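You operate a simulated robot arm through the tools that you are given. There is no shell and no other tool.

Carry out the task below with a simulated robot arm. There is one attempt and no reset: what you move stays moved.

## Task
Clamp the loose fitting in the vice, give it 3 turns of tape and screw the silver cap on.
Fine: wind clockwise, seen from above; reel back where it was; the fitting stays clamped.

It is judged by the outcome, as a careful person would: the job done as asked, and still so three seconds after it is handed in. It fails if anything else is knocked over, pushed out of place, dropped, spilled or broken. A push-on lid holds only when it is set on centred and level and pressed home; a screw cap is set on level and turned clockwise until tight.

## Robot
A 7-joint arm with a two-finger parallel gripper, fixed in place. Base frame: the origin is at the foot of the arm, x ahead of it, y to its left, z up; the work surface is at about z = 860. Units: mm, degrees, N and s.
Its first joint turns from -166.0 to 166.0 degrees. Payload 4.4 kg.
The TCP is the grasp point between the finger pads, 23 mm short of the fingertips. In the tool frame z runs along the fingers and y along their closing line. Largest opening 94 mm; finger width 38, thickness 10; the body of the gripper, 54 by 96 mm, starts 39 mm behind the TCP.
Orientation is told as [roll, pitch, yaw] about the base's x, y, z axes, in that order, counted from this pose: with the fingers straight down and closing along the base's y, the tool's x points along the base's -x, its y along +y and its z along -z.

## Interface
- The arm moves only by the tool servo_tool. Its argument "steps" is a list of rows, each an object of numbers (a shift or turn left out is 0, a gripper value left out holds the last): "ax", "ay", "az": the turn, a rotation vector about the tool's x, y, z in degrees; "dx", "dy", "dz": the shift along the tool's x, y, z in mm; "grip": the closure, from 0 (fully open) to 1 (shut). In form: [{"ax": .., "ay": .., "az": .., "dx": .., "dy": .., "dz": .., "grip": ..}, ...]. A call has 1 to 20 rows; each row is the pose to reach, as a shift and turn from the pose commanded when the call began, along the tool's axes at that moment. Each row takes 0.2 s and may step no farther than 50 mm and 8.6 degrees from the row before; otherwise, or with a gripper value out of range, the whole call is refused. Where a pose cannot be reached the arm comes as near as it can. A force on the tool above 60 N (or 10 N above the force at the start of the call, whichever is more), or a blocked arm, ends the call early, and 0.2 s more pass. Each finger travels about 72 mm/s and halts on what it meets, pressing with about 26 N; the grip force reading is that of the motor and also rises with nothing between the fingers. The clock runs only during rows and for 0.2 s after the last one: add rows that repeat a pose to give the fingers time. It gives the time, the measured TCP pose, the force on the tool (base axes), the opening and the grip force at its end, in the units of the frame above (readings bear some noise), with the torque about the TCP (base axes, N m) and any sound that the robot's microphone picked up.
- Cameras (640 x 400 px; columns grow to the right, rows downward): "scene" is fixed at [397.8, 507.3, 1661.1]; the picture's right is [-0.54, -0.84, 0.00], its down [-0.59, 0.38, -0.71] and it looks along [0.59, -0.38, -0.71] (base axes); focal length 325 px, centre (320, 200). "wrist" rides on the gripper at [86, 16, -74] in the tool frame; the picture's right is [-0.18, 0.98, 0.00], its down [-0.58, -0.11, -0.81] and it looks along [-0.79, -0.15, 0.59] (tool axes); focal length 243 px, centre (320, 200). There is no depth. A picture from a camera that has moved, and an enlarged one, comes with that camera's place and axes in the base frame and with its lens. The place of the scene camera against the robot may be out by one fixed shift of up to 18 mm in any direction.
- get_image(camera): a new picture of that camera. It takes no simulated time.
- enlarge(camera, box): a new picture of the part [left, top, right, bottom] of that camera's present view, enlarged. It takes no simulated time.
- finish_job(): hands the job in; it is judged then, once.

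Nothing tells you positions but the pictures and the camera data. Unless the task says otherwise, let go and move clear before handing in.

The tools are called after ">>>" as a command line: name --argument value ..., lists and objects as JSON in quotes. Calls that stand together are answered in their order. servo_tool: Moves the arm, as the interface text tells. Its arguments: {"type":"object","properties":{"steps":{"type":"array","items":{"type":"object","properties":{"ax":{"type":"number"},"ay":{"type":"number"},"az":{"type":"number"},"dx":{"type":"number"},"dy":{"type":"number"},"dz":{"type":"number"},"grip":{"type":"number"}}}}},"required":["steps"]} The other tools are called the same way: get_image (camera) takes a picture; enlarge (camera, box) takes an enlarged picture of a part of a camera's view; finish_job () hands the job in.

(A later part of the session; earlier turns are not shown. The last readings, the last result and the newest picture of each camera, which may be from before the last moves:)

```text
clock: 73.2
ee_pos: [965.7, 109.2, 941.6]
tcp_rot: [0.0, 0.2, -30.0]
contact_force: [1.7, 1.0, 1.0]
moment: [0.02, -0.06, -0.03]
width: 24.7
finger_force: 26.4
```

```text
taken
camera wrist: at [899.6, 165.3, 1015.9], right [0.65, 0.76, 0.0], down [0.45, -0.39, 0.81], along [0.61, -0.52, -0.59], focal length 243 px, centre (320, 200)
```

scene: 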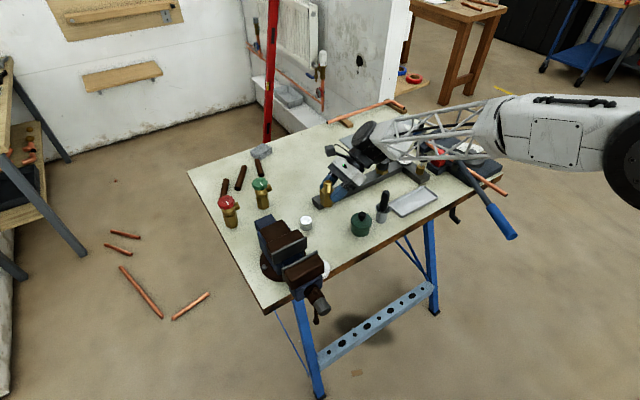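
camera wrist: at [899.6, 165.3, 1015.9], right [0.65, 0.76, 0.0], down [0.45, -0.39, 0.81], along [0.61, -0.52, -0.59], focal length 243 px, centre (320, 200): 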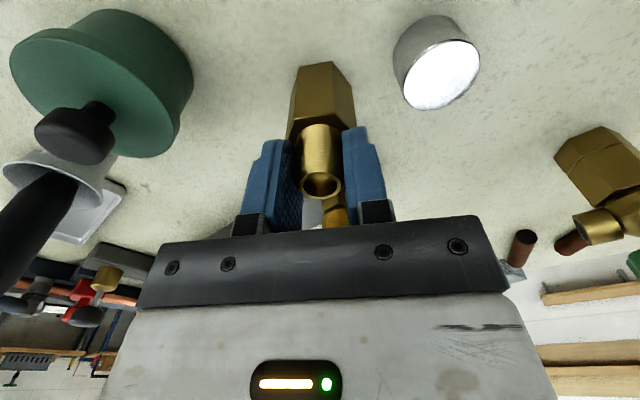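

Thread gripped at 24.7 mm. I'll lift gently, rotate to yaw 0 and carry the fitting over the vice at a safe height.

>>> servo_tool --steps '[{"dz": -4}, {"dz": -14}, {"dz": -30}, {"dz": -50}, {"dz": -72}, {"dz": -94}, {"dz": -116}, {"dz": -138}, {"dz": -155}, {"dz": -165}, {"dz": -165}]'

>>> get_image --camera "scene"

>>> get_image --camera "wrist"

```text
clock: 75.6
ee_pos: [965.1, 109.2, 1107.2]
tcp_rot: [0.0, 0.1, -30.0]
contact_force: [0.6, -0.5, -2.6]
moment: [0.02, 0.0, 0.0]
width: 24.8
finger_force: 26.2
```

```text
taken
```

scene: 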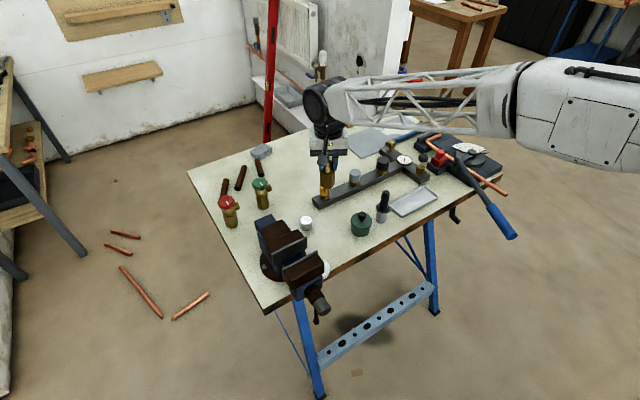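

```text
taken
camera wrist: at [899.7, 165.5, 1181.7], right [0.65, 0.76, 0.0], down [0.45, -0.39, 0.81], along [0.61, -0.52, -0.59], focal length 243 px, centre (320, 200)
```

wrist: 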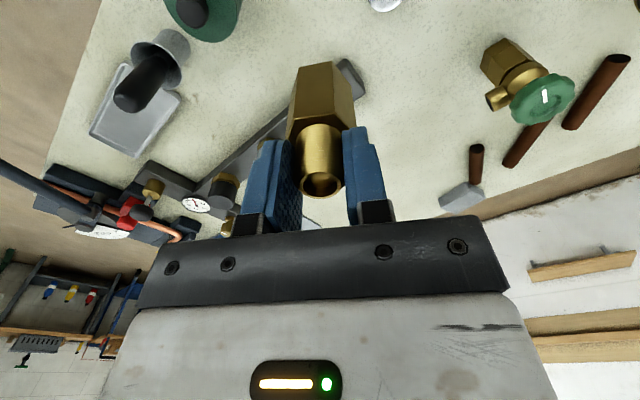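

>>> servo_tool --steps '[{"az": -2, "dx": 10, "dy": 3, "dz": -8}, {"az": -5, "dx": 32, "dy": 8, "dz": -10}, {"az": -8, "dx": 58, "dy": 15, "dz": -10}, {"az": -11, "dx": 84, "dy": 21, "dz": -10}, {"az": -14, "dx": 110, "dy": 28, "dz": -10}, {"az": -17, "dx": 136, "dy": 35, "dz": -10}, {"az": -20, "dx": 162, "dy": 41, "dz": -10}, {"az": -23, "dx": 188, "dy": 48, "dz": -10}, {"az": -26, "dx": 214, "dy": 55, "dz": -10}, {"az": -28.5, "dx": 236, "dy": 60, "dz": -10}, {"az": -30, "dx": 250.7, "dy": 64.2, "dz": -10}, {"az": -30, "dx": 250.7, "dy": 64.2, "dz": -10}]'

>>> get_image --camera "wrist"

>>> enlarge --camera "wrist" --box '[230, 40, 430, 200]'

>>> enlarge --camera "scene" --box '[240, 180, 400, 310]'

```text
clock: 78.2
ee_pos: [779.1, 289.6, 1117.4]
tcp_rot: [0.0, 0.0, 0.1]
contact_force: [-0.6, 0.4, -3.7]
moment: [-0.01, -0.01, -0.02]
width: 25.0
finger_force: 25.8
```

```text
taken
camera wrist: at [694.1, 304.7, 1190.5], right [0.18, 0.98, 0.0], down [0.58, -0.11, 0.81], along [0.79, -0.15, -0.59], focal length 243 px, centre (320, 200)
```

wrist: 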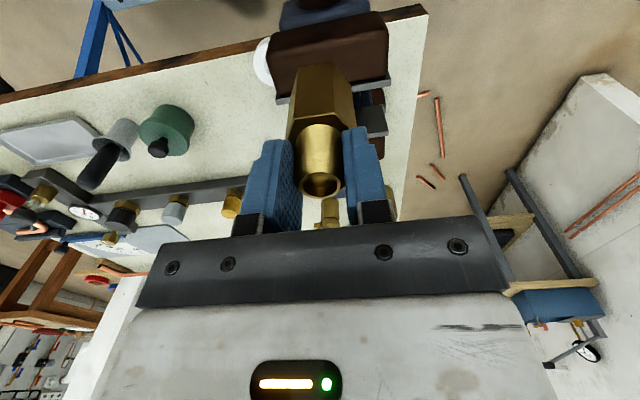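

```text
2.50 times, centred on (330, 120) of wrist
camera zoom: at [694.1, 304.7, 1190.5], right [0.18, 0.98, 0.0], down [0.58, -0.11, 0.81], along [0.79, -0.15, -0.59], focal length 606 px, centre (295, 400)
```

zoom: 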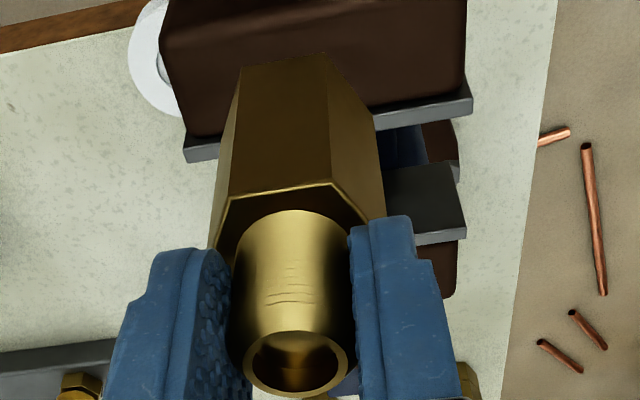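

```text
3.08 times, centred on (320, 245) of scene
camera zoom: at [397.8, 507.3, 1661.1], right [-0.54, -0.84, 0.0], down [-0.59, 0.38, -0.71], along [0.59, -0.38, -0.71], focal length 999 px, centre (320, 62)
```

zoom: 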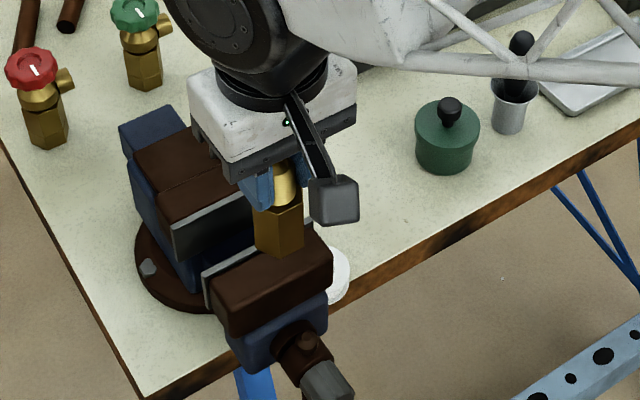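

The gap spans x ≈ 808–856 with its floor centred at y ≈ 294. I'll centre the fitting at x ≈ 834 and lower it into the gap, stopping above the slide to check.

>>> servo_tool --steps '[{"dx": -18, "dy": 1.5}, {"dx": -36, "dy": 3}, {"dx": -54, "dy": 4.4}, {"dx": -54, "dy": 4.4, "dz": 10}, {"dx": -54, "dy": 4.4, "dz": 25}, {"dx": -54, "dy": 4.4, "dz": 30}, {"dx": -54, "dy": 4.4, "dz": 30}]'

>>> get_image --camera "wrist"

>>> enlarge --camera "scene" --box '[240, 180, 360, 300]'

```text
clock: 79.8
ee_pos: [834.8, 294.4, 1087.3]
tcp_rot: [0.1, 0.1, 0.1]
contact_force: [0.8, 0.3, -3.1]
moment: [-0.01, -0.02, 0.02]
width: 24.5
finger_force: 25.9
```

```text
taken
camera wrist: at [749.2, 309.3, 1161.2], right [0.18, 0.98, 0.0], down [0.58, -0.11, 0.81], along [0.79, -0.15, -0.59], focal length 243 px, centre (320, 200)
```

wrist: 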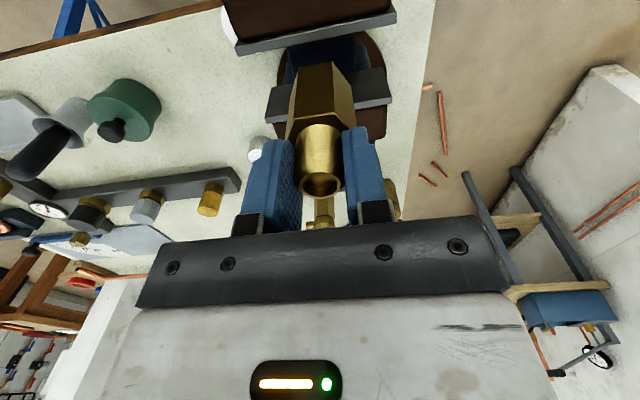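

```text
3.33 times, centred on (300, 240) of scene
camera zoom: at [397.8, 507.3, 1661.1], right [-0.54, -0.84, 0.0], down [-0.59, 0.38, -0.71], along [0.59, -0.38, -0.71], focal length 1082 px, centre (387, 67)
```

zoom: 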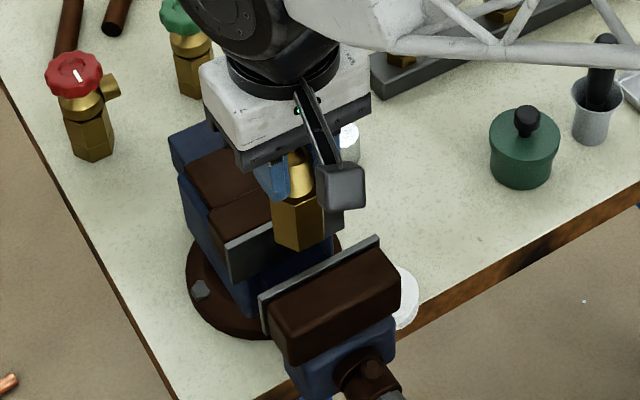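

>>> enlarge --camera "wrist" --box '[220, 0, 420, 140]'

```text
2.86 times, centred on (320, 70) of wrist
camera zoom: at [749.2, 309.3, 1161.2], right [0.18, 0.98, 0.0], down [0.58, -0.11, 0.81], along [0.79, -0.15, -0.59], focal length 693 px, centre (320, 571)
```

zoom: 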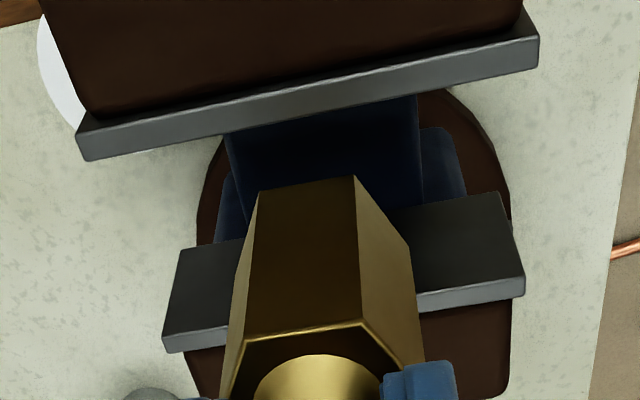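

The hex is parallel to the jaws, with its near face at x ≈ 818 and far face at about 853.5 (fixed jaw at 856.5). I'll shift 1.5 mm toward the robot, lower to just above the slide, then feel for contact.

>>> servo_tool --steps '[{"dx": 1.5, "dz": 8}, {"dx": 1.5, "dz": 18}, {"dx": 1.5, "dz": 30}, {"dx": 1.5, "dz": 42}, {"dx": 1.5, "dz": 50}, {"dx": 1.5, "dz": 53}, {"dx": 1.5, "dz": 53}]'

>>> enlarge --camera "wrist" --box '[220, 0, 420, 140]'

>>> enlarge --camera "scene" --box '[240, 200, 340, 290]'

```text
clock: 81.4
ee_pos: [834.1, 293.9, 1034.8]
tcp_rot: [0.0, 0.1, 0.0]
contact_force: [-0.3, 0.9, -3.4]
moment: [0.02, 0.02, 0.03]
width: 24.6
finger_force: 25.9
```

```text
2.86 times, centred on (320, 70) of wrist
camera zoom: at [747.8, 308.7, 1107.8], right [0.18, 0.98, 0.0], down [0.58, -0.11, 0.81], along [0.79, -0.15, -0.59], focal length 693 px, centre (320, 571)
```

zoom: 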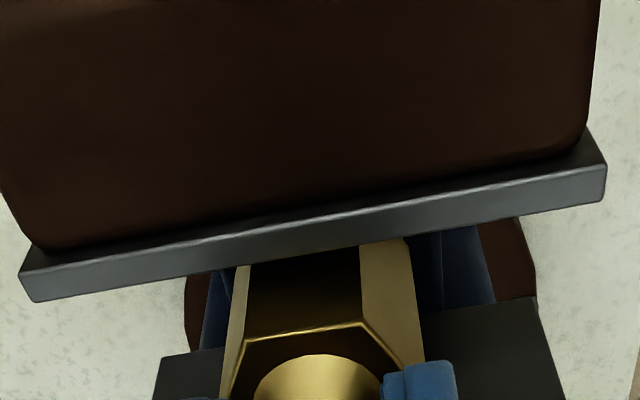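

```text
4.44 times, centred on (290, 245) of scene
camera zoom: at [397.8, 507.3, 1661.1], right [-0.54, -0.84, 0.0], down [-0.59, 0.38, -0.71], along [0.59, -0.38, -0.71], focal length 1443 px, centre (453, 0)
```

zoom: 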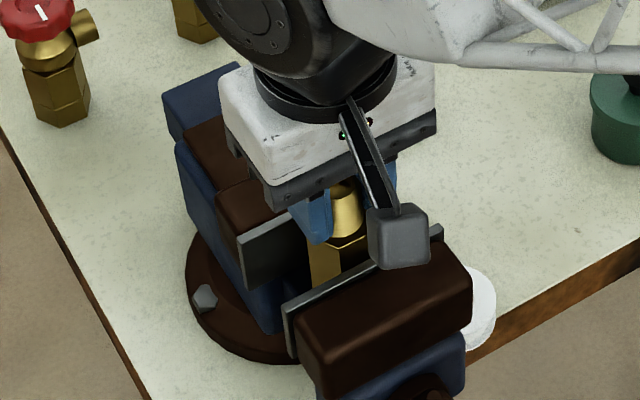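

>>> servo_tool --steps '[{"dz": 1.5}, {"dz": 3}, {"dz": 4.5}, {"dz": 4.5}]'

>>> servo_tool --steps '[{"dz": 1}, {"dz": 2}, {"dz": 2}]'

```text
clock: 82.4
ee_pos: [832.6, 294.6, 1030.0]
tcp_rot: [0.0, 0.1, 0.0]
contact_force: [-0.3, 0.2, -4.2]
moment: [0.0, -0.06, 0.01]
width: 24.6
finger_force: 25.9
```

```text
clock: 83.2
ee_pos: [832.2, 293.4, 1028.7]
tcp_rot: [0.0, 0.1, 0.0]
contact_force: [-0.8, -0.8, -3.3]
moment: [0.0, -0.01, 0.0]
width: 24.8
finger_force: 26.1
```

>>> servo_tool --steps '[{"dz": 1}, {"dz": 2}, {"dz": 2}]'

>>> servo_tool --steps '[{"dz": 1}, {"dz": 2}, {"dz": 2}]'

```text
clock: 84.0
ee_pos: [832.8, 293.0, 1027.5]
tcp_rot: [-0.1, 0.1, 0.0]
contact_force: [0.1, -1.9, 3.3]
moment: [-0.12, 0.1, 0.02]
width: 24.9
finger_force: 25.9
```

```text
clock: 84.8
ee_pos: [834.6, 294.0, 1026.7]
tcp_rot: [0.1, -0.1, 0.0]
contact_force: [-5.2, -6.1, 34.6]
moment: [-0.22, 0.01, 0.04]
width: 24.7
finger_force: 26.1
```

The fitting is seated on the slide (base z ≈ 945, contact 34 N). I'll relieve the pressure, open and rise.

>>> servo_tool --steps '[{"dz": -1}, {"dz": -1.8}, {"dz": -1.8}]'

>>> servo_tool --steps '[{"grip": 0.66}, {"grip": 0.6}, {"grip": 0.5}, {"grip": 0.5}]'

>>> get_image --camera "wrist"

>>> enlarge --camera "scene" --box '[240, 200, 340, 290]'

```text
clock: 85.6
ee_pos: [833.3, 295.5, 1025.6]
tcp_rot: [-0.1, 0.2, 0.0]
contact_force: [10.2, -2.3, 27.8]
moment: [-0.06, -0.79, -0.04]
width: 24.9
finger_force: 26.1
```

```text
clock: 86.6
ee_pos: [833.6, 294.2, 1025.5]
tcp_rot: [0.1, 0.1, 0.0]
contact_force: [-0.1, -0.4, 0.2]
moment: [-0.03, -0.03, -0.03]
width: 47.1
finger_force: 0.1
```

```text
taken
camera wrist: at [747.2, 309.4, 1099.6], right [0.18, 0.98, 0.0], down [0.58, -0.11, 0.8], along [0.79, -0.15, -0.59], focal length 243 px, centre (320, 200)
```

wrist: 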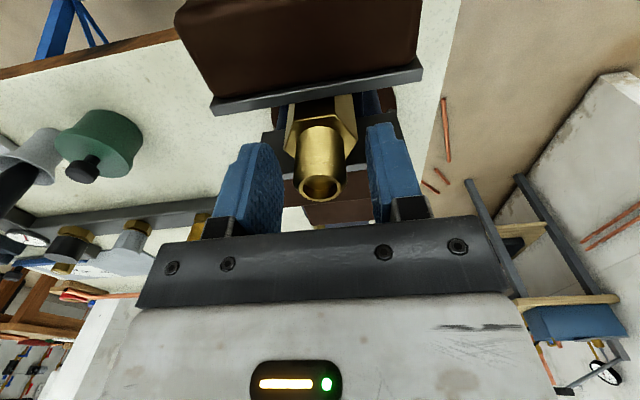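

```text
4.44 times, centred on (290, 245) of scene
camera zoom: at [397.8, 507.3, 1661.1], right [-0.54, -0.84, 0.0], down [-0.59, 0.38, -0.71], along [0.59, -0.38, -0.71], focal length 1443 px, centre (453, 0)
```

zoom: 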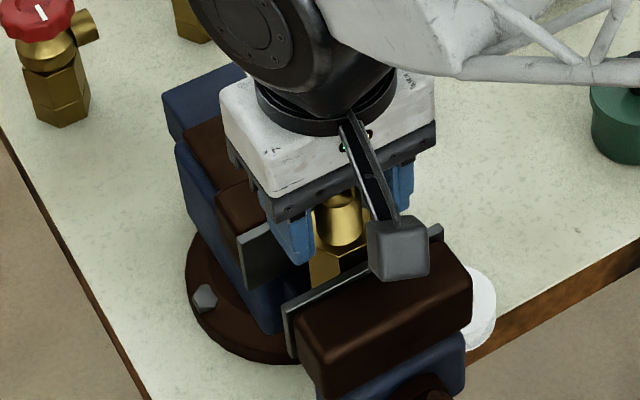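

>>> servo_tool --steps '[{"dz": -8}, {"dz": -25}, {"dz": -50}, {"dz": -80}, {"dz": -110}, {"dz": -110}]'

>>> get_image --camera "wrist"

>>> enlarge --camera "scene" --box '[230, 190, 350, 320]'

>>> enlarge --camera "wrist" --box '[220, 0, 420, 140]'

```text
clock: 88.0
ee_pos: [832.4, 293.3, 1136.4]
tcp_rot: [0.0, 0.2, 0.0]
contact_force: [0.6, 0.0, 0.2]
moment: [0.0, 0.03, -0.03]
width: 47.2
finger_force: 0.1
```

```text
taken
camera wrist: at [747.8, 308.7, 1210.2], right [0.18, 0.98, 0.0], down [0.58, -0.11, 0.81], along [0.79, -0.15, -0.59], focal length 243 px, centre (320, 200)
```

wrist: 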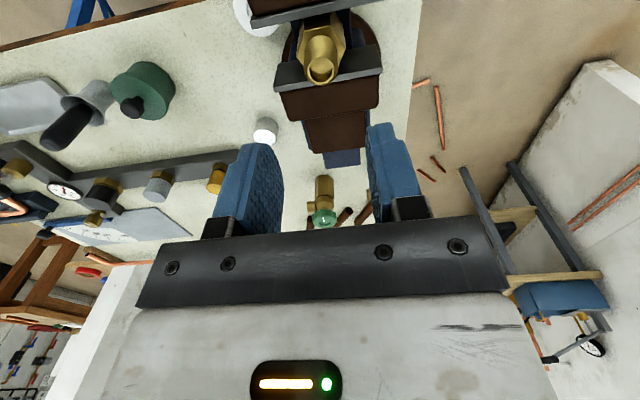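

```text
3.08 times, centred on (290, 255) of scene
camera zoom: at [397.8, 507.3, 1661.1], right [-0.54, -0.84, 0.0], down [-0.59, 0.38, -0.71], along [0.59, -0.38, -0.71], focal length 999 px, centre (412, 31)
```

zoom: 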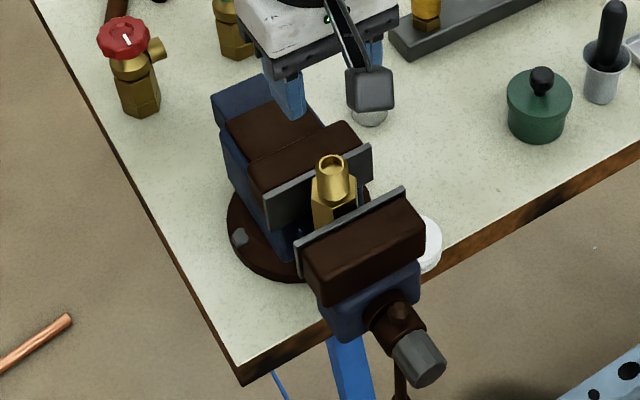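

```text
2.86 times, centred on (320, 70) of wrist
camera zoom: at [747.8, 308.7, 1210.2], right [0.18, 0.98, 0.0], down [0.58, -0.11, 0.81], along [0.79, -0.15, -0.59], focal length 693 px, centre (320, 571)
```

zoom: 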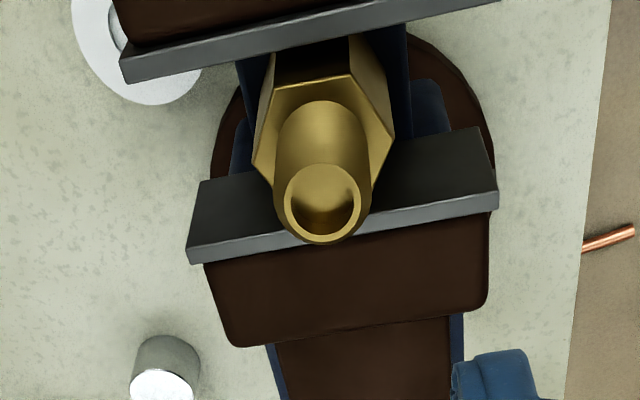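

The fitting stands upright in the gap with flats parallel to the jaws, though it isn't clamped yet. Next I'll back off toward the robot for a better look at the vice's knob and bar.

>>> servo_tool --steps '[{"dx": 40}, {"dx": 80}, {"dx": 120}, {"dx": 160, "dz": 15}, {"dx": 200, "dz": 40}, {"dx": 235, "dz": 70}, {"dx": 265, "dz": 100}, {"dx": 290, "dz": 125}, {"dx": 290, "dz": 125, "grip": 0.3}]'

>>> enlarge --camera "wrist" --box '[260, 60, 420, 185]'

>>> enlarge --camera "scene" --box '[260, 240, 360, 340]'

```text
clock: 90.0
ee_pos: [543.6, 293.3, 1009.5]
tcp_rot: [0.0, 0.1, -0.1]
contact_force: [0.2, -0.1, 0.0]
moment: [0.01, 0.02, -0.02]
width: 65.8
finger_force: 0.0
```

```text
3.20 times, centred on (340, 122) of wrist
camera zoom: at [457.5, 308.2, 1083.0], right [0.18, 0.98, 0.0], down [0.58, -0.11, 0.81], along [0.79, -0.15, -0.59], focal length 776 px, centre (256, 448)
```

zoom: 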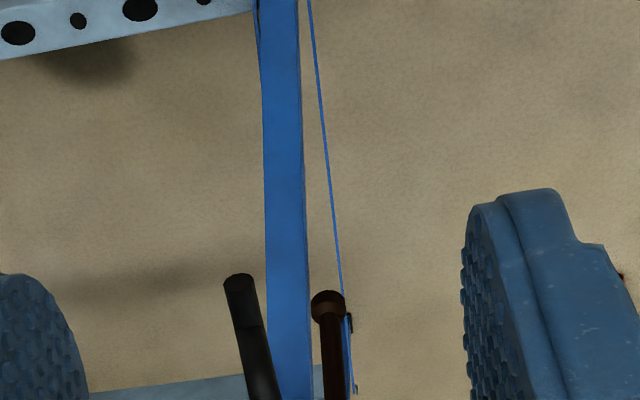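

```text
4.00 times, centred on (310, 290) of scene
camera zoom: at [397.8, 507.3, 1661.1], right [-0.54, -0.84, 0.0], down [-0.59, 0.38, -0.71], along [0.59, -0.38, -0.71], focal length 1299 px, centre (360, -160)
```

zoom: 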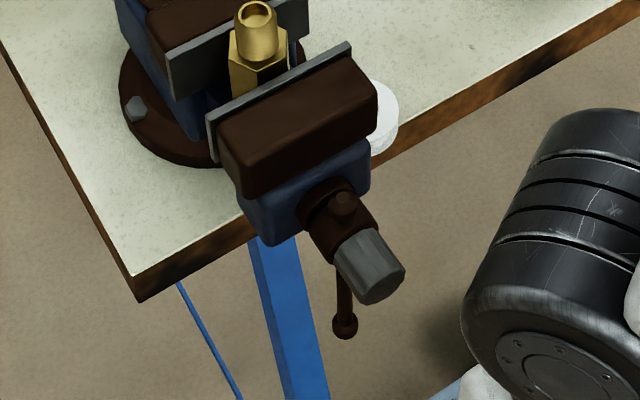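

>>> get_image --camera "wrist"

>>> enlarge --camera "wrist" --box '[280, 130, 400, 230]'

```text
taken
camera wrist: at [457.5, 308.2, 1083.0], right [0.18, 0.98, 0.0], down [0.58, -0.11, 0.81], along [0.79, -0.15, -0.59], focal length 243 px, centre (320, 200)
```

wrist: 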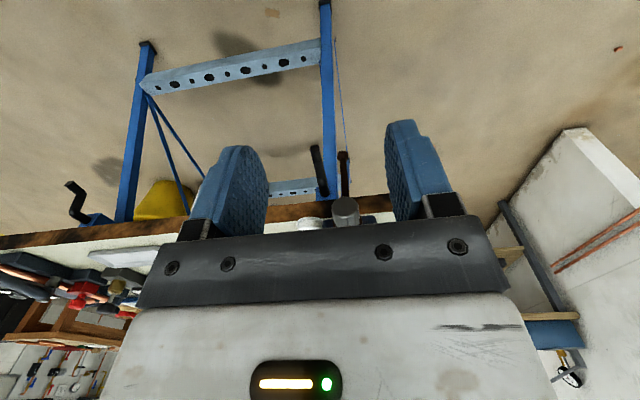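

```text
4.00 times, centred on (340, 180) of wrist
camera zoom: at [457.5, 308.2, 1083.0], right [0.18, 0.98, 0.0], down [0.58, -0.11, 0.81], along [0.79, -0.15, -0.59], focal length 970 px, centre (240, 280)
```

zoom: 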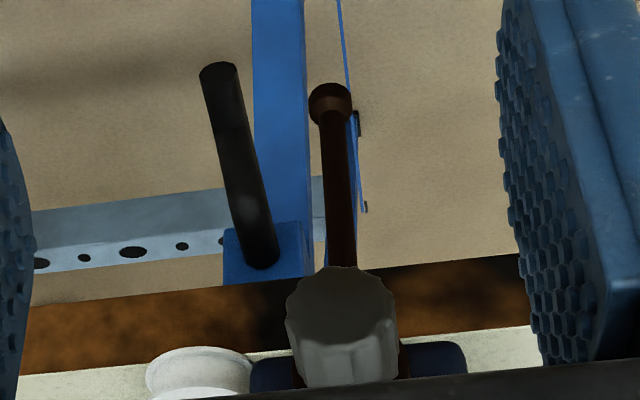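

The knob's end face is near (694, 294, 921), with the bar hanging about 138 mm below the axis at x ≈ 738. I need the tool horizontal, pointing +x. I'll back off and tilt gradually, with nothing held, to see how the wrist behaves.

>>> servo_tool --steps '[{"dx": 25, "dz": 0}, {"dx": 50, "dz": 0}, {"dx": 50, "ay": -8}, {"dx": 50, "ay": -16}, {"dx": 50, "ay": -24}, {"dx": 50, "ay": -32}, {"dx": 50, "ay": -40}, {"dx": 50, "ay": -48}, {"dx": 50, "ay": -48}]'

>>> get_image --camera "wrist"

>>> get_image --camera "scene"

```text
clock: 92.0
ee_pos: [492.1, 294.7, 1010.5]
tcp_rot: [0.1, -48.0, -0.1]
contact_force: [-0.1, 0.0, -0.4]
moment: [-0.01, 0.0, 0.0]
width: 65.9
finger_force: 0.0
```

```text
taken
camera wrist: at [380.0, 309.8, 995.7], right [0.12, 0.98, 0.14], down [-0.21, -0.11, 0.97], along [0.97, -0.15, 0.19], focal length 243 px, centre (320, 200)
```

wrist: 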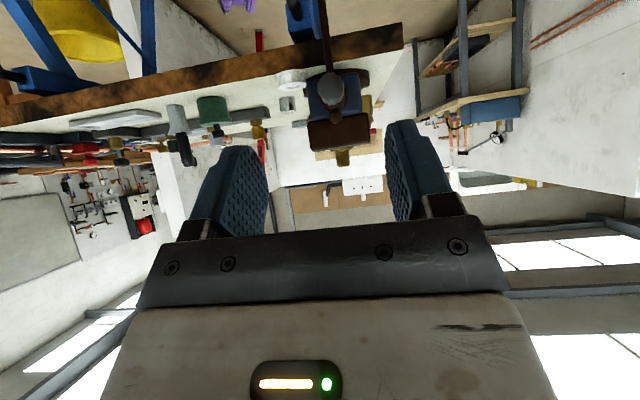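

```text
taken
```

scene: 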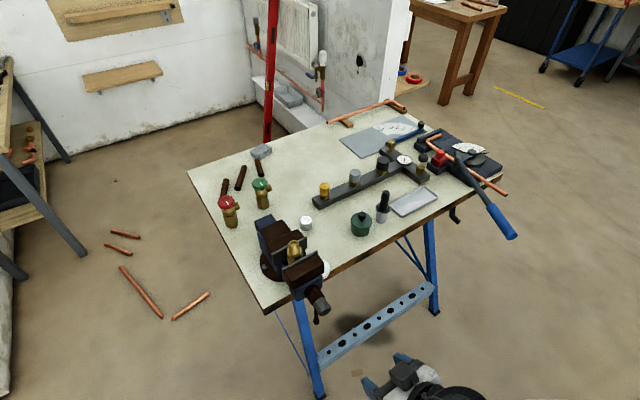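

>>> enlarge --camera "wrist" --box '[270, 20, 400, 170]'

>>> servo_tool --steps '[{"ay": -8}, {"ay": -16}, {"ay": -24}, {"ay": -32}, {"ay": -40}, {"ay": -42}, {"ay": -42}]'

>>> get_image --camera "wrist"

>>> get_image --camera "scene"

```text
2.67 times, centred on (335, 95) of wrist
camera zoom: at [380.0, 309.8, 995.7], right [0.12, 0.98, 0.14], down [-0.21, -0.11, 0.97], along [0.97, -0.15, 0.19], focal length 647 px, centre (280, 480)
```

zoom: 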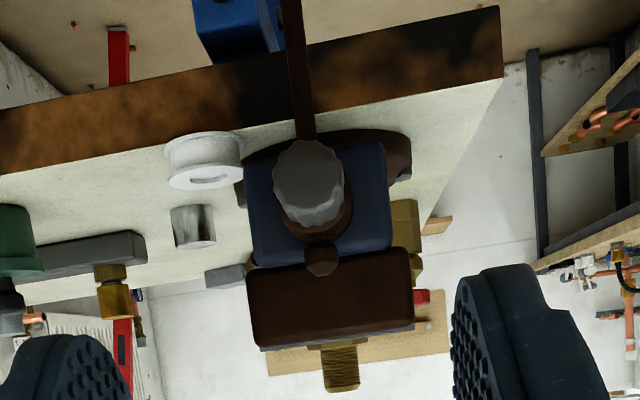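

```text
clock: 93.6
ee_pos: [492.8, 294.9, 1011.1]
tcp_rot: [21.5, -89.8, -21.4]
contact_force: [-0.4, 0.6, -1.1]
moment: [-0.04, 0.0, 0.0]
width: 65.9
finger_force: 0.0
```

```text
taken
camera wrist: at [419.1, 309.3, 924.0], right [0.0, 0.98, 0.18], down [-0.81, -0.11, 0.58], along [0.59, -0.15, 0.79], focal length 243 px, centre (320, 200)
```

wrist: 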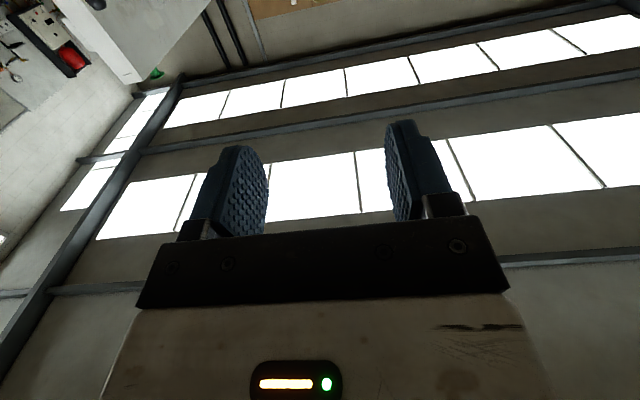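

```text
taken
```

scene: 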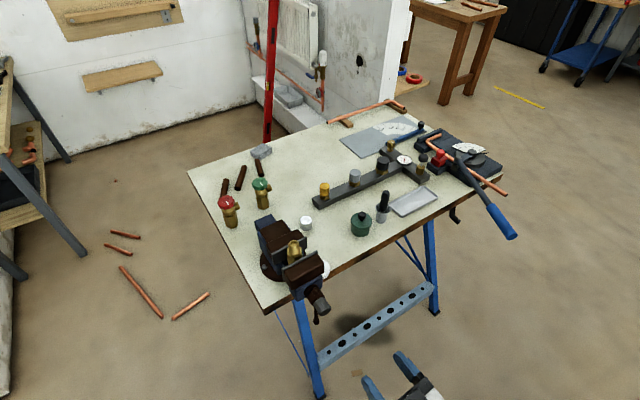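

Horizontal was reached smoothly. Two views agree the knob's end face is at (687, 294.2, 925), about 32 mm in diameter. I'll line up on its axis at a standoff, then test how far the tool can roll the negative way, to maximise each clockwise stroke.

>>> servo_tool --steps '[{"dx": 25, "dz": 30}, {"dx": 50, "dz": 60}, {"dx": 75, "dy": -0.5, "dz": 90}, {"dx": 86, "dy": -0.7, "dz": 107}, {"dx": 86, "dy": -0.7, "dz": 107}]'

>>> servo_tool --steps '[{"az": -8}, {"az": -16}, {"az": -24}, {"az": -32}, {"az": -40}, {"az": -48}, {"az": -56}, {"az": -64}, {"az": -72}, {"az": -80}, {"az": -88}, {"az": -96}, {"az": -104}, {"az": -112}, {"az": -120}, {"az": -128}, {"az": -136}, {"az": -144}, {"az": -150}, {"az": -150}]'

>>> get_image --camera "wrist"

>>> get_image --camera "scene"

```text
clock: 94.8
ee_pos: [598.5, 294.6, 924.3]
tcp_rot: [11.7, -89.8, -11.7]
contact_force: [-0.2, -0.7, 0.1]
moment: [0.0, 0.01, 0.0]
width: 65.6
finger_force: 0.0
```

```text
clock: 99.0
ee_pos: [600.2, 294.9, 925.4]
tcp_rot: [-89.9, 59.9, 90.2]
contact_force: [0.3, -0.7, -0.6]
moment: [-0.02, 0.05, -0.01]
width: 66.1
finger_force: 0.0
```

```text
taken
camera wrist: at [526.1, 235.4, 991.9], right [0.0, -0.76, -0.65], down [-0.81, 0.38, -0.45], along [0.59, 0.52, -0.61], focal length 243 px, centre (320, 200)
```

wrist: 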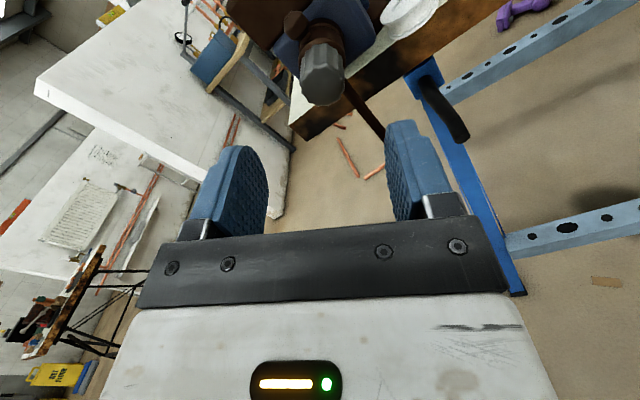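

```text
taken
```

scene: 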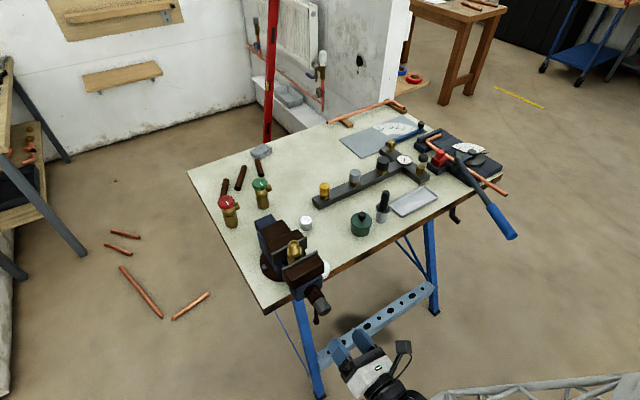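

>>> enlarge --camera "wrist" --box '[260, 0, 400, 110]'

```text
3.64 times, centred on (330, 55) of wrist
camera zoom: at [526.1, 235.4, 991.9], right [0.0, -0.76, -0.65], down [-0.81, 0.38, -0.45], along [0.59, 0.52, -0.61], focal length 882 px, centre (284, 727)
```

zoom: 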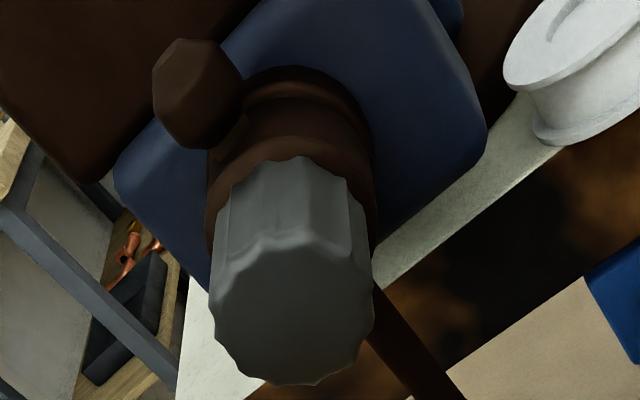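

The knob is clearly visible, ridged and about 24 mm long, on axis y ≈ 293.5, z ≈ 924. I'll advance so the fingertips stop just short of the hub, close on the knob and check.

>>> servo_tool --steps '[{"dx": -0.6, "dy": 0.5, "dz": 25}, {"dx": -0.6, "dy": 0.9, "dz": 50}, {"dx": -0.6, "dy": 0.9, "dz": 72}, {"dx": -0.6, "dy": 0.9, "dz": 86}, {"dx": -0.6, "dy": 0.9, "dz": 86}]'

>>> get_image --camera "wrist"

>>> enlarge --camera "scene" --box '[250, 230, 370, 350]'

```text
clock: 100.2
ee_pos: [687.7, 291.4, 924.5]
tcp_rot: [-89.8, 60.0, 90.3]
contact_force: [0.9, -1.1, -0.9]
moment: [0.0, 0.01, -0.01]
width: 65.6
finger_force: 0.0
```

```text
taken
camera wrist: at [614.6, 234.2, 991.3], right [0.0, -0.76, -0.65], down [-0.81, 0.38, -0.45], along [0.59, 0.53, -0.61], focal length 243 px, centre (320, 200)
```

wrist: 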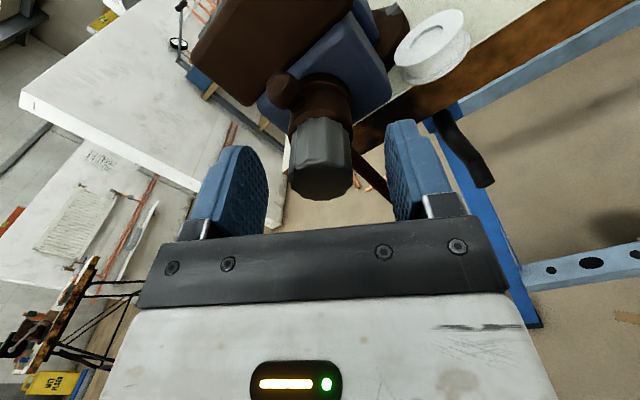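

```text
3.33 times, centred on (310, 290) of scene
camera zoom: at [397.8, 507.3, 1661.1], right [-0.54, -0.84, 0.0], down [-0.59, 0.38, -0.71], along [0.59, -0.38, -0.71], focal length 1082 px, centre (353, -100)
```

zoom: 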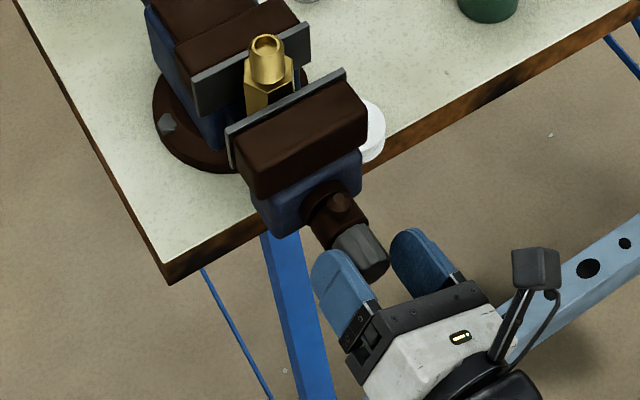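

>>> servo_tool --steps '[{"dz": 2}, {"dz": 2, "grip": 0.6}, {"dz": 2, "grip": 1.0}, {"dz": 2, "grip": 1.0}, {"dz": 2, "grip": 1.0}]'

>>> get_image --camera "wrist"

```text
clock: 101.4
ee_pos: [689.9, 292.0, 924.6]
tcp_rot: [-89.9, 60.0, 90.2]
contact_force: [2.6, -2.1, 0.5]
moment: [-0.06, 0.02, -0.06]
width: 31.1
finger_force: 45.2
```

```text
taken
camera wrist: at [616.3, 234.4, 991.5], right [0.0, -0.76, -0.65], down [-0.81, 0.38, -0.45], along [0.59, 0.53, -0.61], focal length 243 px, centre (320, 200)
```

wrist: 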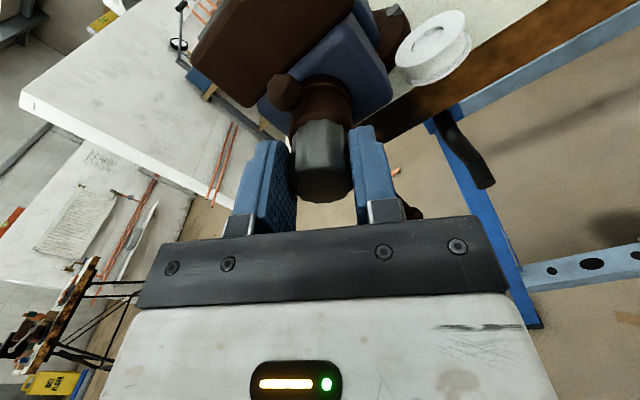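

Gripped at 31 mm. I'll try a 56° clockwise turn (looking toward +x) and check the jaw movement and forces.

>>> servo_tool --steps '[{"az": 8}, {"az": 16}, {"az": 24}, {"az": 32}, {"az": 40}, {"az": 48}, {"az": 56}, {"az": 56}]'

>>> get_image --camera "wrist"

>>> enlarge --camera "scene" --box '[250, 230, 370, 350]'

```text
clock: 103.2
ee_pos: [687.0, 293.7, 921.4]
tcp_rot: [-89.7, 4.0, 90.1]
contact_force: [23.3, -10.4, -45.5]
moment: [-0.04, 0.87, -0.27]
width: 30.6
finger_force: 45.1
```

```text
taken
camera wrist: at [613.6, 204.8, 911.6], right [-0.01, 0.12, -0.99], down [-0.81, 0.59, 0.07], along [0.59, 0.8, 0.09], focal length 243 px, centre (320, 200)
```

wrist: 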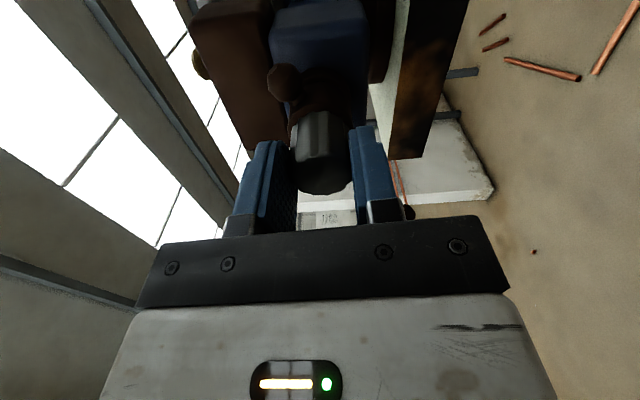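

```text
3.33 times, centred on (310, 290) of scene
camera zoom: at [397.8, 507.3, 1661.1], right [-0.54, -0.84, 0.0], down [-0.59, 0.38, -0.71], along [0.59, -0.38, -0.71], focal length 1082 px, centre (353, -100)
```

zoom: 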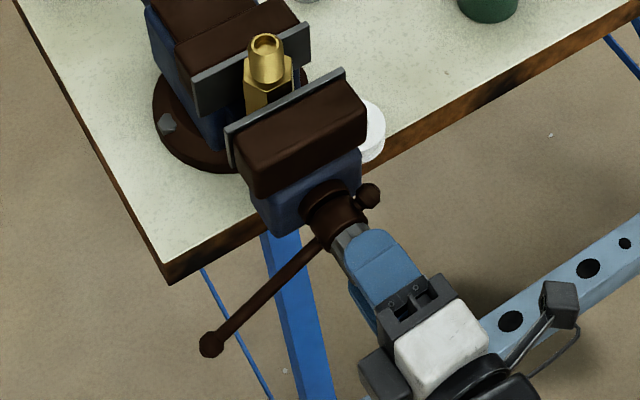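

The bar rotated clockwise with the knob. The tool sits about 3 mm above the knob axis, which causes side load, so I'll re-centre before continuing.

>>> servo_tool --steps '[{"dy": 1.5, "dz": 0.5}, {"dy": 3, "dz": 1}, {"dy": 3, "dz": 1}]'

```text
clock: 104.0
ee_pos: [688.1, 293.4, 922.0]
tcp_rot: [-90.0, 4.0, 90.2]
contact_force: [-31.6, -2.8, -13.9]
moment: [-0.03, 0.43, -0.01]
width: 30.9
finger_force: 45.1
```

>>> servo_tool --steps '[{"dy": 1.2, "dz": -0.6}, {"dy": 1.2, "dz": -0.6}]'

```text
clock: 104.6
ee_pos: [687.2, 293.6, 921.4]
tcp_rot: [-90.0, 4.0, 89.9]
contact_force: [-26.4, -7.2, 4.5]
moment: [0.0, -0.09, 0.13]
width: 30.8
finger_force: 45.1
```

>>> servo_tool --steps '[{"dz": -0.4}, {"az": 8, "dz": -0.4}, {"az": 16, "dz": -0.3}, {"az": 24, "dz": -0.2}, {"az": 32, "dz": -0.1}, {"az": 40}, {"az": 48, "dz": 0.1}, {"az": 56, "dz": 0.2}, {"az": 64, "dz": 0.3}, {"az": 64, "dz": 0.3}]'

>>> enlarge --camera "scene" --box '[250, 230, 370, 350]'

```text
clock: 106.8
ee_pos: [688.0, 294.1, 919.2]
tcp_rot: [-89.8, -60.1, 89.9]
contact_force: [3.1, 40.3, -2.1]
moment: [0.01, -0.09, 1.15]
width: 30.8
finger_force: 44.9
```

```text
3.33 times, centred on (310, 290) of scene
camera zoom: at [397.8, 507.3, 1661.1], right [-0.54, -0.84, 0.0], down [-0.59, 0.38, -0.71], along [0.59, -0.38, -0.71], focal length 1082 px, centre (353, -100)
```

zoom: 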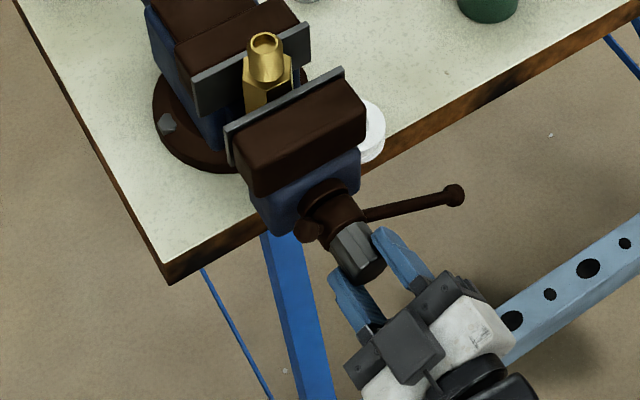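

The tommy bar slid through its hub under gravity, which is normal, and the knob is turning with the gripper. I'll re-centre again, about 3.5 mm in +y.

>>> servo_tool --steps '[{"dx": -0.9, "dy": 1.5}, {"dx": -1.75, "dy": 3}, {"dx": -1.75, "dy": 3}]'

>>> get_image --camera "wrist"

```text
clock: 107.6
ee_pos: [688.5, 293.4, 920.4]
tcp_rot: [-89.8, -60.0, 89.5]
contact_force: [11.0, -53.0, 11.3]
moment: [0.14, -0.41, -1.04]
width: 30.7
finger_force: 45.0
```

```text
taken
camera wrist: at [614.7, 264.1, 836.4], right [0.0, 0.94, -0.33], down [-0.8, 0.2, 0.56], along [0.59, 0.26, 0.76], focal length 243 px, centre (320, 200)
```

wrist: 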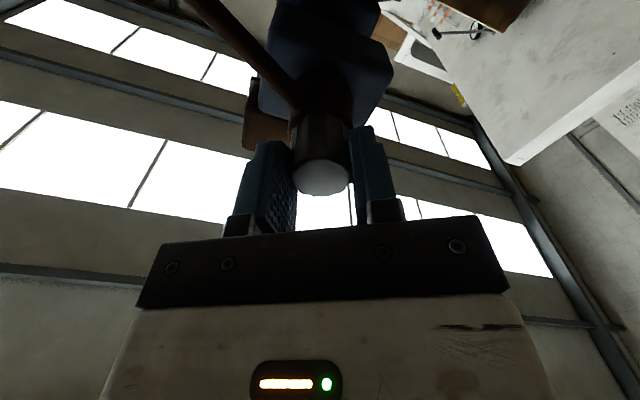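

>>> servo_tool --steps '[{"dx": 1.0, "dy": -1.75}, {"dx": 1.0, "dy": -1.75}]'

```text
clock: 108.2
ee_pos: [687.7, 293.8, 919.4]
tcp_rot: [-89.6, -60.0, 89.7]
contact_force: [-0.2, -39.0, 3.3]
moment: [0.04, 0.55, -1.21]
width: 30.4
finger_force: 45.0
```

>>> servo_tool --steps '[{"dx": 0.6, "dy": -1.0}, {"dx": 0.6, "dy": -1.0}, {"dx": 0.6, "dy": -1.0}]'

```text
clock: 109.0
ee_pos: [688.5, 294.3, 920.2]
tcp_rot: [-89.8, -60.0, 90.0]
contact_force: [-9.2, 4.9, 1.6]
moment: [0.01, 0.07, 0.13]
width: 30.9
finger_force: 45.1
```

>>> servo_tool --steps '[{"az": 8}, {"az": 16, "dz": 0.1}, {"az": 24, "dz": 0.2}, {"az": 32, "dz": 0.3}, {"az": 40, "dz": 0.4}, {"az": 48, "dz": 0.5}, {"az": 56, "dz": 0.6}, {"az": 64, "dz": 0.7}, {"az": 64, "dz": 0.7}]'

>>> enlarge --camera "scene" --box '[250, 230, 370, 350]'

```text
clock: 110.0
ee_pos: [688.8, 294.0, 920.5]
tcp_rot: [83.9, -88.8, -83.7]
contact_force: [10.5, 16.5, -6.1]
moment: [-0.05, 0.53, 0.45]
width: 30.7
finger_force: 45.3
stopped in row 5: the force on the tool passed its limit at 62 N (the readings are from after the stop); the commanded pose is now the measured one
```

```text
3.33 times, centred on (310, 290) of scene
camera zoom: at [397.8, 507.3, 1661.1], right [-0.54, -0.84, 0.0], down [-0.59, 0.38, -0.71], along [0.59, -0.38, -0.71], focal length 1082 px, centre (353, -100)
```

zoom: 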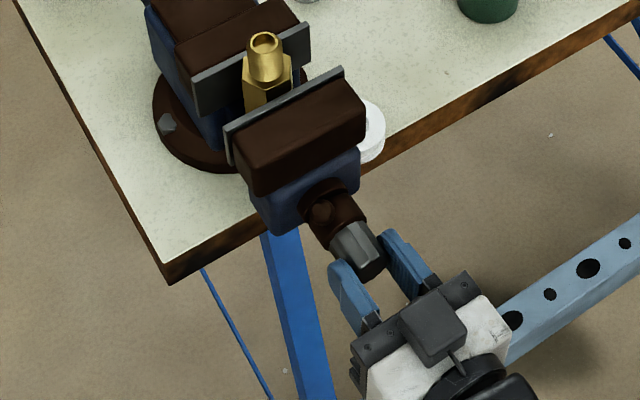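

Off-centre gripping caused that force stop. I'll open, re-centre on the estimated axis (y ≈ 294.4, z ≈ 921.4), re-grip and continue.

>>> servo_tool --steps '[{"grip": 0.55}, {"grip": 0.5}, {"dx": -0.9, "dy": 0.4, "dz": 1, "grip": 0.5}, {"dx": -0.9, "dy": 0.4, "dz": 1, "grip": 0.5}]'

>>> get_image --camera "wrist"

```text
clock: 111.0
ee_pos: [688.7, 295.6, 921.5]
tcp_rot: [84.7, -88.7, -84.5]
contact_force: [0.4, 0.1, -0.6]
moment: [0.01, 0.01, 0.0]
width: 47.1
finger_force: 0.1
```

```text
taken
camera wrist: at [615.8, 311.5, 834.6], right [0.0, 0.98, 0.21], down [-0.8, -0.12, 0.58], along [0.59, -0.16, 0.79], focal length 243 px, centre (320, 200)
```

wrist: 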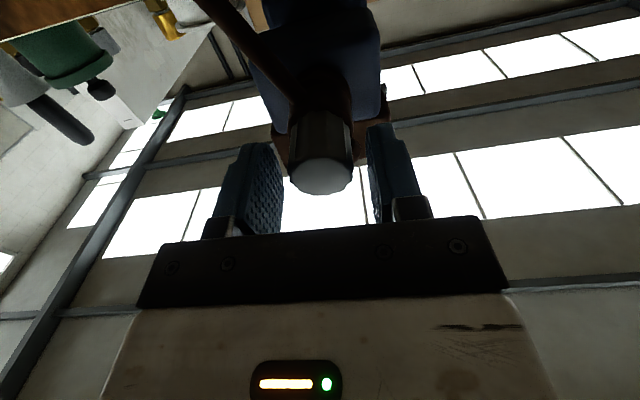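

>>> servo_tool --steps '[{"grip": 0.65}, {"grip": 0.8}, {"grip": 1.0}, {"grip": 1.0}]'

>>> servo_tool --steps '[{"az": 8, "dz": 0.1}, {"az": 16, "dz": 0.2}, {"az": 24, "dz": 0.3}, {"az": 32, "dz": 0.4}, {"az": 40, "dz": 0.5}, {"az": 40, "dz": 0.5}]'

```text
clock: 112.0
ee_pos: [689.9, 295.0, 921.1]
tcp_rot: [84.9, -88.6, -84.7]
contact_force: [2.0, 4.5, 0.0]
moment: [-0.01, 0.05, 0.1]
width: 31.0
finger_force: 44.6
```

```text
clock: 112.9
ee_pos: [682.9, 309.5, 891.4]
tcp_rot: [77.7, -67.9, -79.3]
contact_force: [2.3, 7.0, -10.4]
moment: [-0.04, 0.14, 0.18]
width: 0.0
finger_force: 42.4
out of reach, approached as far as the arm can: row 3, 4
stopped in row 4: the force on the tool passed its limit at 413 N (the readings are from after the stop); the commanded pose is now the measured one
```

The wrist hit a joint limit mid-turn and slipped off the knob with a force spike. I'll check the whole scene before doing anything else.

>>> get_image --camera "scene"

>>> enlarge --camera "scene" --box '[230, 200, 390, 340]'

>>> get_image --camera "wrist"

```text
taken
```

scene: 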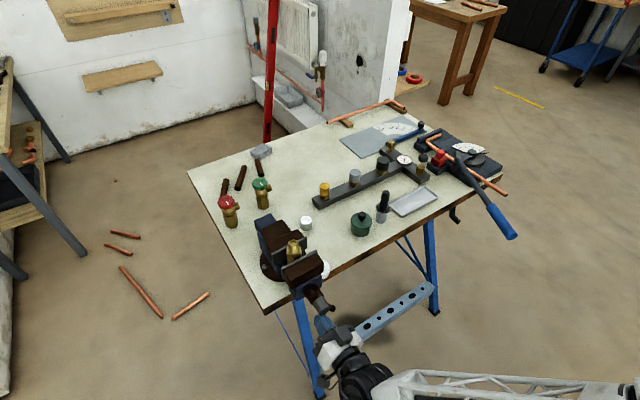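

```text
2.86 times, centred on (310, 270) of scene
camera zoom: at [397.8, 507.3, 1661.1], right [-0.54, -0.84, 0.0], down [-0.59, 0.38, -0.71], along [0.59, -0.38, -0.71], focal length 928 px, centre (349, 0)
```

zoom: 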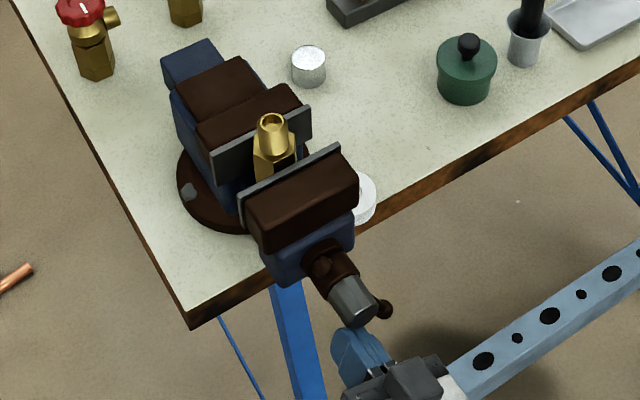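

```text
taken
camera wrist: at [604.2, 356.7, 822.7], right [0.05, 0.85, 0.53], down [-0.77, -0.31, 0.56], along [0.64, -0.44, 0.63], focal length 243 px, centre (320, 200)
```

wrist: 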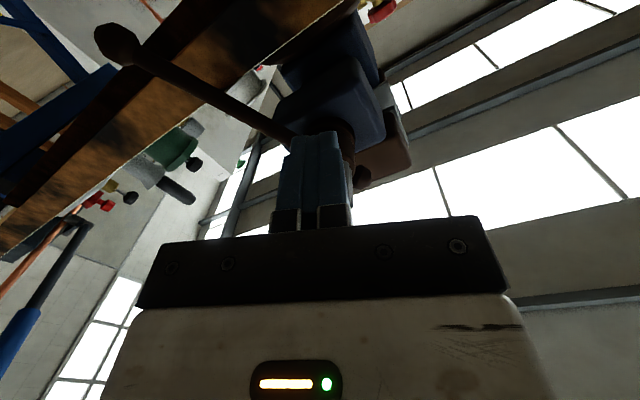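

Nothing was displaced; the fitting still stands and the gripper just slipped below the knob. The roll limit is only about +15° in this pose, so clockwise strokes must start far on the negative side. I'll retreat and re-level.

>>> servo_tool --steps '[{"dz": -20}, {"dz": -45}, {"dz": -75}, {"dz": -100}, {"dz": -100, "grip": 0.4}]'

>>> servo_tool --steps '[{"az": -8}, {"az": -16}, {"az": -24}, {"az": -32}, {"az": -40}, {"az": -48}, {"az": -56}, {"az": -60}, {"az": -60}]'

>>> get_image --camera "wrist"

```text
clock: 114.1
ee_pos: [581.7, 309.8, 902.2]
tcp_rot: [78.0, -67.9, -79.7]
contact_force: [0.7, -0.9, -1.1]
moment: [0.0, 0.03, 0.04]
width: 53.5
finger_force: 0.2
```

```text
clock: 116.1
ee_pos: [583.3, 310.4, 901.2]
tcp_rot: [-82.7, -51.4, 83.6]
contact_force: [0.1, 0.5, -0.6]
moment: [-0.01, 0.02, -0.01]
width: 56.2
finger_force: 0.2
```

```text
taken
camera wrist: at [503.3, 269.2, 828.0], right [-0.03, 0.89, -0.46], down [-0.76, 0.29, 0.58], along [0.65, 0.37, 0.66], focal length 243 px, centre (320, 200)
```

wrist: 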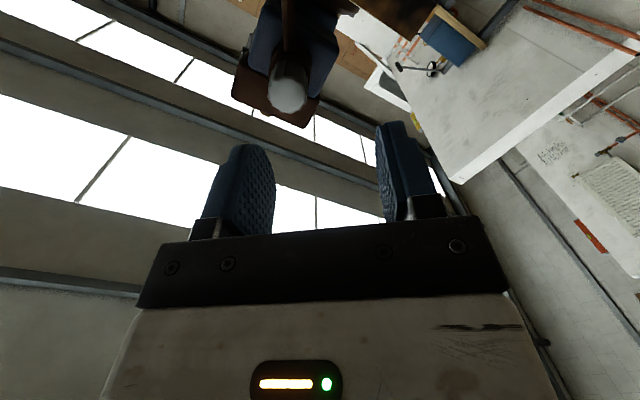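

>>> servo_tool --steps '[{"ax": 1.1, "ay": -2, "dx": -3, "dy": -12, "dz": 2.5}, {"ax": 2.27, "ay": -3.98, "dx": -6.2, "dy": -25.2, "dz": 5.6}, {"ax": 2.27, "ay": -3.98, "dx": -6.2, "dy": -25.2, "dz": 5.6}]'

>>> servo_tool --steps '[{"az": -8.4}, {"az": -16.8}, {"az": -25.2}, {"az": -33.6}, {"az": -42}, {"az": -50.4}, {"az": -58.8}, {"az": -67.2}, {"az": -75.6}, {"az": -84}, {"az": -92.4}, {"az": -100.8}, {"az": -109.2}, {"az": -117.6}, {"az": -126}, {"az": -134.4}, {"az": -142.8}, {"az": -151.2}, {"az": -151.2}]'

>>> servo_tool --steps '[{"az": -8.4}, {"az": -16.8}, {"az": -25.2}, {"az": -33.6}, {"az": -42}, {"az": -50.4}, {"az": -58.8}, {"az": -67.2}, {"az": -75.6}, {"az": -84}, {"az": -92.4}, {"az": -92.4}]'

```text
clock: 116.9
ee_pos: [588.9, 293.4, 921.7]
tcp_rot: [-90.1, -51.7, 90.0]
contact_force: [-0.3, 0.0, 0.0]
moment: [-0.02, -0.01, 0.03]
width: 56.3
finger_force: 0.1
```

```text
clock: 120.9
ee_pos: [589.8, 295.8, 920.2]
tcp_rot: [90.1, 80.4, -89.9]
contact_force: [0.1, -0.7, -0.9]
moment: [0.04, 0.02, -0.01]
width: 56.3
finger_force: 0.1
```

```text
clock: 123.5
ee_pos: [589.7, 295.6, 920.8]
tcp_rot: [90.0, -12.0, -90.1]
contact_force: [0.6, -0.6, -1.0]
moment: [-0.01, 0.01, -0.04]
width: 56.5
finger_force: 0.1
```

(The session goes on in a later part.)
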